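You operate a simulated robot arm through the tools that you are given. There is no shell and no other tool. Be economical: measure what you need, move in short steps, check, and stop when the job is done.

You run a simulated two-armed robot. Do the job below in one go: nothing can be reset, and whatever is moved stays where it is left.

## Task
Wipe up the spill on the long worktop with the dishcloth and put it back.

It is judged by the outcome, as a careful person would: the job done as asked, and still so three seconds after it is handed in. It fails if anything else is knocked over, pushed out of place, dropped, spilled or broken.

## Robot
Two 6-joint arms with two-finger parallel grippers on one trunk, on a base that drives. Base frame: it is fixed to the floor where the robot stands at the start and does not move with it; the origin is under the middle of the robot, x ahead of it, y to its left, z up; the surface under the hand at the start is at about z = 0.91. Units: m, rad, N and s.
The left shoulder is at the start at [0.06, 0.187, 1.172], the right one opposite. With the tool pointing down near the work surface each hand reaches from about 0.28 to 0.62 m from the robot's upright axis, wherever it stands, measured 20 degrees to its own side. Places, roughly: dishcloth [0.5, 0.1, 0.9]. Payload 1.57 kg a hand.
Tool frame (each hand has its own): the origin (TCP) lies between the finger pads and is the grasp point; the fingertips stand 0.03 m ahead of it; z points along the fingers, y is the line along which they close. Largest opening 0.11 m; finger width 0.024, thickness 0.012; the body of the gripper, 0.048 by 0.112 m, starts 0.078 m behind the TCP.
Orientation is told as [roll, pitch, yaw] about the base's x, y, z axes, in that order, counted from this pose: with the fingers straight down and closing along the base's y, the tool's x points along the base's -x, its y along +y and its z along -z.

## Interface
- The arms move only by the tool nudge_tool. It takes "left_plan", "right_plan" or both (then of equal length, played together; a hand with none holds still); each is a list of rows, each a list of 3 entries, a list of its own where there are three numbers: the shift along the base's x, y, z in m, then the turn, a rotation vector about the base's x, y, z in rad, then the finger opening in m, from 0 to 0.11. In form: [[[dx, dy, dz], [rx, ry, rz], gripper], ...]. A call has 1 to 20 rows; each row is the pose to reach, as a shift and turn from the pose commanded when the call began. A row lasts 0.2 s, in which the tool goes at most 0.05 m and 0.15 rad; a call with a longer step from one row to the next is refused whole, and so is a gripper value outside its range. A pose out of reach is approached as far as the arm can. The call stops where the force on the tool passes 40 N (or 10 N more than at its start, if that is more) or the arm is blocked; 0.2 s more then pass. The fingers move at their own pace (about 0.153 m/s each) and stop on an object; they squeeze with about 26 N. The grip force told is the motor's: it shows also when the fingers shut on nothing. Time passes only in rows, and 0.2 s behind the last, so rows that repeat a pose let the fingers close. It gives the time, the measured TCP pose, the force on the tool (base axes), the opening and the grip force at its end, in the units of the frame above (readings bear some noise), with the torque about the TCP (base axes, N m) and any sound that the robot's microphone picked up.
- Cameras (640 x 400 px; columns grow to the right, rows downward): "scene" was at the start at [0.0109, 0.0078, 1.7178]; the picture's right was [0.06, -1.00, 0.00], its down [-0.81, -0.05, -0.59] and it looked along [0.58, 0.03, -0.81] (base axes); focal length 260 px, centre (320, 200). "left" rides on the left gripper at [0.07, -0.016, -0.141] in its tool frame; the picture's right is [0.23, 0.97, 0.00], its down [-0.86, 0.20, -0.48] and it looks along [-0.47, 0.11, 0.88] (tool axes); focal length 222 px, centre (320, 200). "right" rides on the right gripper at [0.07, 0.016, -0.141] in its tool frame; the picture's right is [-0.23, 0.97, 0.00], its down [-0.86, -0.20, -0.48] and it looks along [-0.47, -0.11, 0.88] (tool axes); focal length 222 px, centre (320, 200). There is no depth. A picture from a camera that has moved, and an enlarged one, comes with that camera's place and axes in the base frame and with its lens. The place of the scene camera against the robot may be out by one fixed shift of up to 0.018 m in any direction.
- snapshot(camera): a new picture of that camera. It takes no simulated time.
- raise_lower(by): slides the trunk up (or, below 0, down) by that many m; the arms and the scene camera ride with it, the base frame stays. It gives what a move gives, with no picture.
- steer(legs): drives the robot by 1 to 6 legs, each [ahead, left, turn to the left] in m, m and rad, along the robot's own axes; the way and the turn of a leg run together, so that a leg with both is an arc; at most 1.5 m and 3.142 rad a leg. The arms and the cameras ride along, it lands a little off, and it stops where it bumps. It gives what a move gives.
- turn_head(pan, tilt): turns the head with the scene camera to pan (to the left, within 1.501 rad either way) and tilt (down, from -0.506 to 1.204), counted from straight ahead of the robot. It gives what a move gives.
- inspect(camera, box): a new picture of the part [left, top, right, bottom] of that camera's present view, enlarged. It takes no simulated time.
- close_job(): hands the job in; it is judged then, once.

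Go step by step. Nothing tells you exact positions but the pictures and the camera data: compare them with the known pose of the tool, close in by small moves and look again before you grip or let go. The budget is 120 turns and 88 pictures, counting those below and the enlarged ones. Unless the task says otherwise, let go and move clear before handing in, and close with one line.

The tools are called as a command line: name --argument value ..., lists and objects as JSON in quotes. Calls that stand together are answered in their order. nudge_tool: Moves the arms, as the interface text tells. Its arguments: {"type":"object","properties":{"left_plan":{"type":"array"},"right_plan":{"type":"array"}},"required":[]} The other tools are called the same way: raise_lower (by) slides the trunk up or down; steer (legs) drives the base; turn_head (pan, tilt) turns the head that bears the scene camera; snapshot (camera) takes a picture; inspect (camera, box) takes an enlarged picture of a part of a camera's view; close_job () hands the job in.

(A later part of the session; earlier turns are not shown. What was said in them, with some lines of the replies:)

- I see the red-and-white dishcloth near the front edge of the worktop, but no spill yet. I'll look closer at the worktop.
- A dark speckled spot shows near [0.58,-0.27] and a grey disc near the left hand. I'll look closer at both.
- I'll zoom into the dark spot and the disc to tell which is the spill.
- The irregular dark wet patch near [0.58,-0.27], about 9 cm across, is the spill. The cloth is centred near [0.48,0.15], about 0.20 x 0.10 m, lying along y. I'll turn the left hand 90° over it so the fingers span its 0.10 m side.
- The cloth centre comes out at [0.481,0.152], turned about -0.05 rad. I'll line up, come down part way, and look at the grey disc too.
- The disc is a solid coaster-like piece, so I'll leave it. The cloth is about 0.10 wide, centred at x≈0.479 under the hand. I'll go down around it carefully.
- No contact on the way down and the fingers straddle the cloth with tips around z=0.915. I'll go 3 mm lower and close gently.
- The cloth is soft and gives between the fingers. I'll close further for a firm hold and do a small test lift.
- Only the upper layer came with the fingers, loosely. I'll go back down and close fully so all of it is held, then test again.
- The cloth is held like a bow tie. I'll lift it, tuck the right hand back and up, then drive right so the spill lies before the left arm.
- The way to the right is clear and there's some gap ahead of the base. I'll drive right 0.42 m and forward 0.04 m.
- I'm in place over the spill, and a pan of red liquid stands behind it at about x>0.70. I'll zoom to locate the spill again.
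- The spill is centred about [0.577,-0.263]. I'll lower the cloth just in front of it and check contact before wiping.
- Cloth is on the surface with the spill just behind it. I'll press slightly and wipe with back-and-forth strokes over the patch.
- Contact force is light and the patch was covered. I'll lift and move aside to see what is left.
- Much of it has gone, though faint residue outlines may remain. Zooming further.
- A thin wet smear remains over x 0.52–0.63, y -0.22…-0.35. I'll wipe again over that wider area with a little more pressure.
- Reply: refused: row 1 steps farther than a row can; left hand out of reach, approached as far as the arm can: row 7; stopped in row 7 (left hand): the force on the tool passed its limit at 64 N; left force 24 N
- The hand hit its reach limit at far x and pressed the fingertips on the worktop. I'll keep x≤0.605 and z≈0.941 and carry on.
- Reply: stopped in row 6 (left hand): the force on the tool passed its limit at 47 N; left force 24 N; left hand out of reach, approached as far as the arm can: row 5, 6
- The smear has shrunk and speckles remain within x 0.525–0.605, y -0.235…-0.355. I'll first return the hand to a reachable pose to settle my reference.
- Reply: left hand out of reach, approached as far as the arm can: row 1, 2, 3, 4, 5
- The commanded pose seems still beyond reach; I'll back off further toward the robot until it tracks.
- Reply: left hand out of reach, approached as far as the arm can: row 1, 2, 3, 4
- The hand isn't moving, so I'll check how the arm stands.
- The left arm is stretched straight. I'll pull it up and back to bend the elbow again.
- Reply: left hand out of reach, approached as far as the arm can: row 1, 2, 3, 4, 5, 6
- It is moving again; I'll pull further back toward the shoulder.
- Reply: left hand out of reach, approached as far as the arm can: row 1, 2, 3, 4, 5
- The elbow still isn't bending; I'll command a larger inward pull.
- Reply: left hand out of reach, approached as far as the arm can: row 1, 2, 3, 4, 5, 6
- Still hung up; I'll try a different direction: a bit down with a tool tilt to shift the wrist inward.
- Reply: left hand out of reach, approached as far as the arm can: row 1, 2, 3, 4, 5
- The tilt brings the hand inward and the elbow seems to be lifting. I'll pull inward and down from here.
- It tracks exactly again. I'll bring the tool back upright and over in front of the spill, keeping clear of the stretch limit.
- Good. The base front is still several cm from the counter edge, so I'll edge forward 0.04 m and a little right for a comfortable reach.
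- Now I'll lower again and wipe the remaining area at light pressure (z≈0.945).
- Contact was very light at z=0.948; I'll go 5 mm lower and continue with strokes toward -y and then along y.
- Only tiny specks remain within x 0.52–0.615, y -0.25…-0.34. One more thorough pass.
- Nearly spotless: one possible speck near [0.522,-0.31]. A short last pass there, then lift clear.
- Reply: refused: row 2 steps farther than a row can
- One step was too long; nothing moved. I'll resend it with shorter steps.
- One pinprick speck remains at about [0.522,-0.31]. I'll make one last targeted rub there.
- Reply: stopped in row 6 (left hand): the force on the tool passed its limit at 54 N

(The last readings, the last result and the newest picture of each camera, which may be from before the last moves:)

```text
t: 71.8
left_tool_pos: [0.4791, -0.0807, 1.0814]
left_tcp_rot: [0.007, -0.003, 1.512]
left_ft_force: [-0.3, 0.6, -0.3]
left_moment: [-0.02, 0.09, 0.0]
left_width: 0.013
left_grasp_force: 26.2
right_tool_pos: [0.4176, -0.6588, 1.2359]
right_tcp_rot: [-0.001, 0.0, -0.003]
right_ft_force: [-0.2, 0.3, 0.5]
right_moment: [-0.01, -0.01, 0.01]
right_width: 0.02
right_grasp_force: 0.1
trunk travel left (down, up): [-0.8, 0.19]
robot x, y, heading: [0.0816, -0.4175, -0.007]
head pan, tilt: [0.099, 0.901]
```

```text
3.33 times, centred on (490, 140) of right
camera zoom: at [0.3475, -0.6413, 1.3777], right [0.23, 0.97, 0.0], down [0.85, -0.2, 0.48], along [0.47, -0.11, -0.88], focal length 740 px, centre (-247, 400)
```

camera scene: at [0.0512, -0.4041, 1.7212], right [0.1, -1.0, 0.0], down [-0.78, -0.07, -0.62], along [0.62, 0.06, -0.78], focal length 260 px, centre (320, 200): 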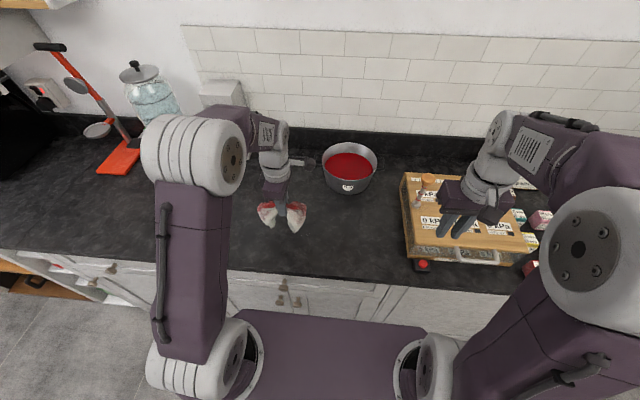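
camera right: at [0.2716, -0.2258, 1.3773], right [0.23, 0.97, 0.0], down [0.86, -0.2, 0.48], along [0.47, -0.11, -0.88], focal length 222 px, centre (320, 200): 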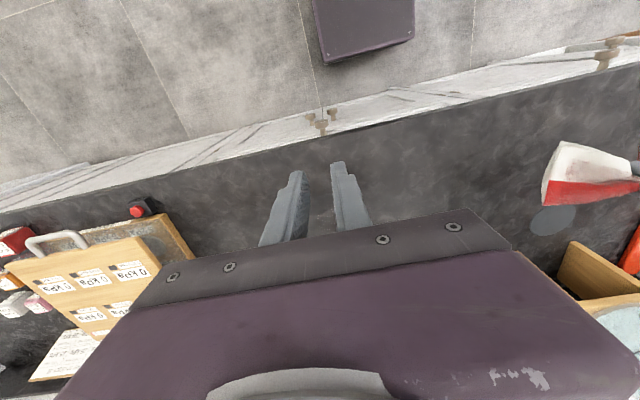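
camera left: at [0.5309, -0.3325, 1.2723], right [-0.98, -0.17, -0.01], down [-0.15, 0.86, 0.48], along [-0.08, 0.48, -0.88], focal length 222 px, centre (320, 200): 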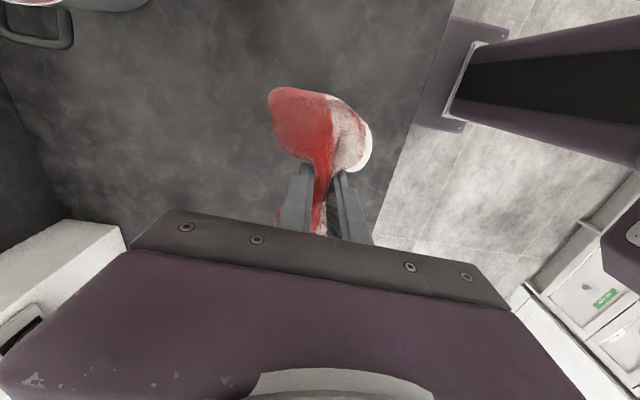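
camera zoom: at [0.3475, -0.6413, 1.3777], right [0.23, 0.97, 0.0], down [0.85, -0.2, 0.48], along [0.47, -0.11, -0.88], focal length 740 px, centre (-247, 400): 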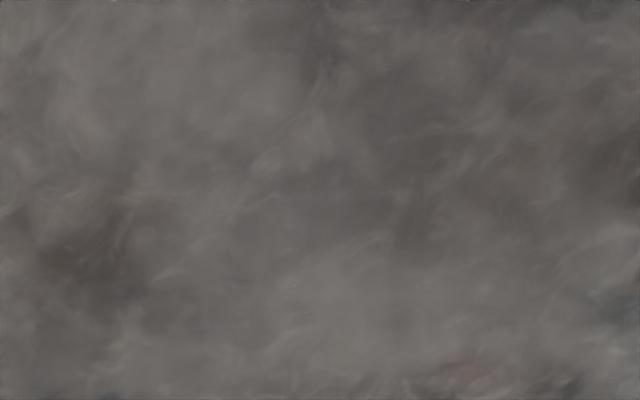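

The worktop is clean now. I'll centre the hand in front of the shoulder and drive back to where the cloth was.

nudge_tool --left_plan '[[[0.01, -0.03, 0.02], [0, 0, 0], 0], [[0.02, -0.07, 0.04], [0, 0, 0], 0], [[0.02, -0.11, 0.04], [0, 0, 0], 0], [[0.02, -0.15, 0.04], [0, 0, 0], 0], [[0.02, -0.185, 0.04], [0, 0, 0], 0]]'

steer --legs '[[-0.06, 0, 0], [0, 0.417, 0]]'

turn_head --pan 0.3 --tilt 0.9

snapshot --camera "scene"

```text
t: 73.0
left_tool_pos: [0.5, -0.2685, 1.1222]
left_tcp_rot: [0.009, -0.004, 1.514]
left_ft_force: [-0.1, -0.7, -0.6]
left_moment: [0.06, 0.13, 0.02]
left_width: 0.0129
left_grasp_force: 26.4
right_tool_pos: [0.418, -0.6607, 1.2346]
right_tcp_rot: [0.001, 0.001, -0.003]
right_ft_force: [0.6, 0.7, 0.4]
right_moment: [0.03, -0.01, 0.01]
right_width: 0.0198
right_grasp_force: 0.0
trunk travel left (down, up): [-0.8, 0.19]
robot x, y, heading: [0.0779, -0.417, -0.001]
head pan, tilt: [0.099, 0.901]
```

```text
t: 76.2
left_tool_pos: [0.4401, 0.1492, 1.122]
left_tcp_rot: [0.007, -0.005, 1.516]
left_ft_force: [0.4, 0.0, -0.2]
left_moment: [0.04, 0.06, -0.01]
left_width: 0.0129
left_grasp_force: 26.3
right_tool_pos: [0.3599, -0.2454, 1.2345]
right_tcp_rot: [0.002, 0.001, -0.001]
right_ft_force: [0.3, 0.5, -0.2]
right_moment: [0.02, 0.05, 0.01]
right_width: 0.0203
right_grasp_force: 0.0
trunk travel left (down, up): [-0.8, 0.19]
robot x, y, heading: [0.019, -0.0012, -0.003]
head pan, tilt: [0.099, 0.901]
```

```text
t: 76.9
left_tool_pos: [0.4413, 0.1496, 1.1225]
left_tcp_rot: [0.007, -0.005, 1.517]
left_ft_force: [-0.2, -1.1, 0.2]
left_moment: [-0.03, 0.1, 0.0]
left_width: 0.0126
left_grasp_force: 25.6
right_tool_pos: [0.3614, -0.2431, 1.2359]
right_tcp_rot: [0.0, 0.001, -0.002]
right_ft_force: [-0.4, -0.3, 0.4]
right_moment: [-0.04, -0.01, -0.01]
right_width: 0.0202
right_grasp_force: 0.1
trunk travel left (down, up): [-0.8, 0.19]
robot x, y, heading: [0.018, -0.0018, -0.003]
head pan, tilt: [0.3, 0.901]
```

```text
27 pictures are left
camera scene: at [0.0295, 0.0263, 1.7211], right [0.29, -0.96, 0.0], down [-0.75, -0.23, -0.62], along [0.59, 0.18, -0.78], focal length 260 px, centre (320, 200)
```

scene: 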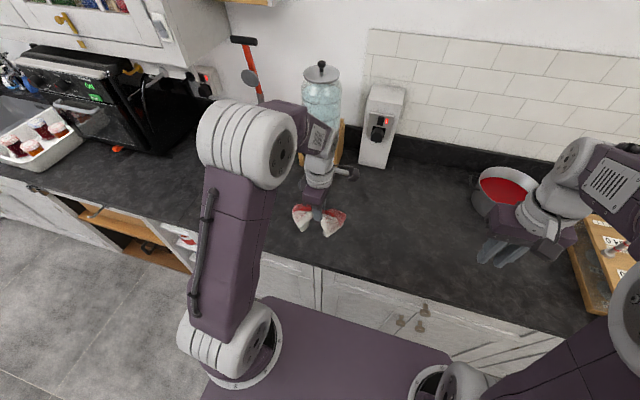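

Back at the original spot. I'll lower the cloth to [0.479,0.1525] and open slowly.

nudge_tool --left_plan '[[[0.02, 0.003, -0.04], [0, 0, 0], 0], [[0.038, 0.003, -0.08], [0, 0, 0], 0], [[0.038, 0.003, -0.12], [0, 0, 0], 0], [[0.038, 0.003, -0.155], [0, 0, 0], 0], [[0.038, 0.003, -0.176], [0, 0, 0], 0], [[0.038, 0.003, -0.176], [0, 0, 0], 0.0], [[0.038, 0.003, -0.176], [0, 0, 0], 0.03], [[0.038, 0.003, -0.176], [0, 0, 0], 0.05], [[0.038, 0.003, -0.176], [0, 0, 0], 0.07], [[0.038, 0.003, -0.176], [0, 0, 0], 0.09], [[0.038, 0.003, -0.176], [0, 0, 0], 0.11], [[0.038, 0.003, -0.176], [0, 0, 0], 0.11]]'

snapshot --camera "left"

inspect --camera "scene" --box '[270, 170, 390, 270]'

```text
t: 79.5
left_tool_pos: [0.4792, 0.152, 0.9451]
left_tcp_rot: [0.008, -0.004, 1.516]
left_ft_force: [0.5, -0.2, 0.6]
left_moment: [0.0, 0.0, 0.06]
left_width: 0.11
left_grasp_force: 0.1
right_tool_pos: [0.3596, -0.2431, 1.2355]
right_tcp_rot: [0.0, 0.0, -0.002]
right_ft_force: [0.5, 0.3, 0.3]
right_moment: [-0.03, 0.0, 0.0]
right_width: 0.0199
right_grasp_force: 0.1
trunk travel left (down, up): [-0.8, 0.19]
robot x, y, heading: [0.0186, -0.0014, -0.005]
head pan, tilt: [0.3, 0.901]
```

```text
26 pictures are left
camera left: at [0.4937, 0.0806, 1.0879], right [-0.98, -0.17, 0.01], down [-0.15, 0.86, 0.48], along [-0.09, 0.48, -0.88], focal length 222 px, centre (320, 200)
```

left: 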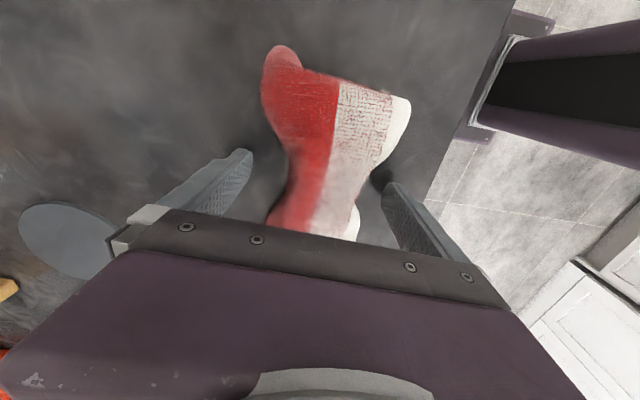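

```text
4.00 times, centred on (330, 220) of scene
camera zoom: at [0.0293, 0.0256, 1.7211], right [0.29, -0.96, 0.0], down [-0.75, -0.23, -0.62], along [0.59, 0.18, -0.78], focal length 1039 px, centre (280, 120)
```

zoom: 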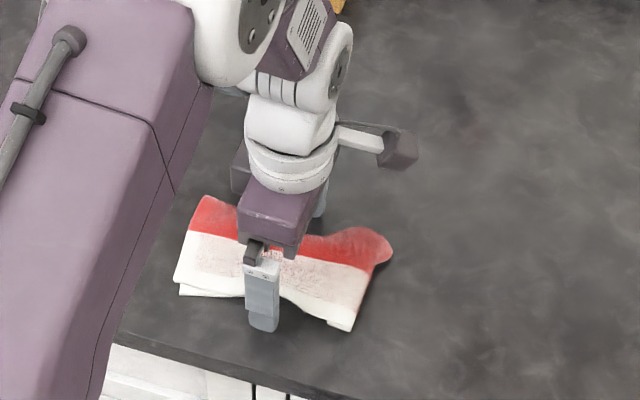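

The cloth is released and has spread back mostly flat at its place. I'll rise straight up and check.

nudge_tool --left_plan '[[[0, 0, 0.02], [0, 0, 0], 0.11], [[0, 0, 0.06], [0, 0, 0], 0.11], [[0, 0, 0.1], [0, 0, 0], 0.11], [[0, 0, 0.14], [0, 0, 0], 0.11], [[0, 0, 0.18], [0, 0, 0], 0.11], [[-0.02, 0, 0.2], [0, 0, 0], 0.11]]'

snapshot --camera "left"

inspect --camera "scene" --box '[270, 170, 390, 270]'

snapshot --camera "scene"

```text
t: 80.9
left_tool_pos: [0.458, 0.1525, 1.1462]
left_tcp_rot: [0.008, -0.005, 1.517]
left_ft_force: [-0.3, 0.6, -0.2]
left_moment: [0.0, 0.0, -0.02]
left_width: 0.1098
left_grasp_force: 0.2
right_tool_pos: [0.3577, -0.2439, 1.2356]
right_tcp_rot: [0.002, -0.001, -0.003]
right_ft_force: [0.3, 0.0, 0.8]
right_moment: [-0.01, 0.0, -0.01]
right_width: 0.02
right_grasp_force: 0.0
trunk travel left (down, up): [-0.8, 0.19]
robot x, y, heading: [0.0184, 0.0001, -0.001]
head pan, tilt: [0.3, 0.901]
```

```text
24 pictures are left
camera left: at [0.4724, 0.0807, 1.289], right [-0.98, -0.17, 0.01], down [-0.15, 0.86, 0.48], along [-0.09, 0.48, -0.88], focal length 222 px, centre (320, 200)
```

left: 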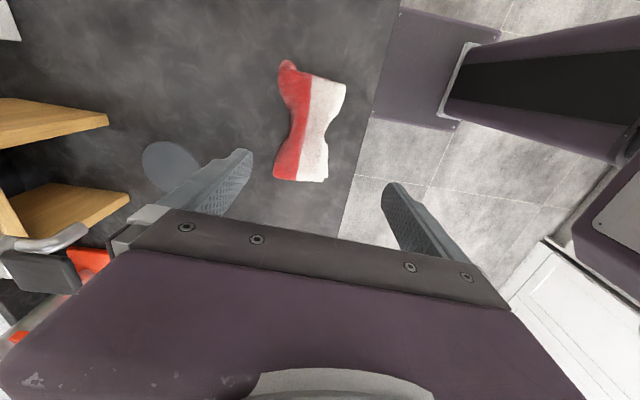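

```text
4.00 times, centred on (330, 220) of scene
camera zoom: at [0.0274, 0.0255, 1.7211], right [0.29, -0.96, 0.0], down [-0.75, -0.23, -0.62], along [0.59, 0.18, -0.78], focal length 1039 px, centre (280, 120)
```

zoom: 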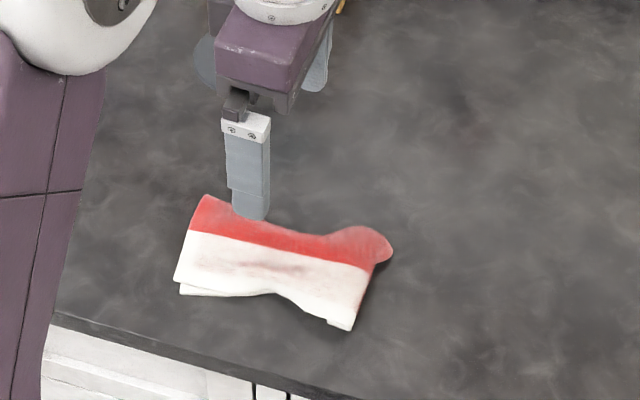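

```text
22 pictures are left
camera scene: at [0.0274, 0.0255, 1.7211], right [0.29, -0.96, 0.0], down [-0.75, -0.23, -0.62], along [0.59, 0.18, -0.78], focal length 260 px, centre (320, 200)
```

scene: 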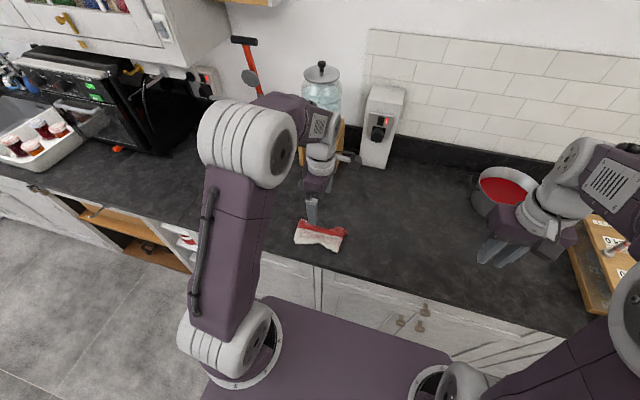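

The cloth is back, centred at about [0.477,0.152] and slightly rumpled. The spill area looks clean, nothing else has moved, and both hands are clear.

close_job

```text
The job is handed in.
```

I wiped up the spill and put the dishcloth back where it was; it's slightly rumpled, with one corner curled. In the last close-up the worktop looked clean, and nothing else was moved.
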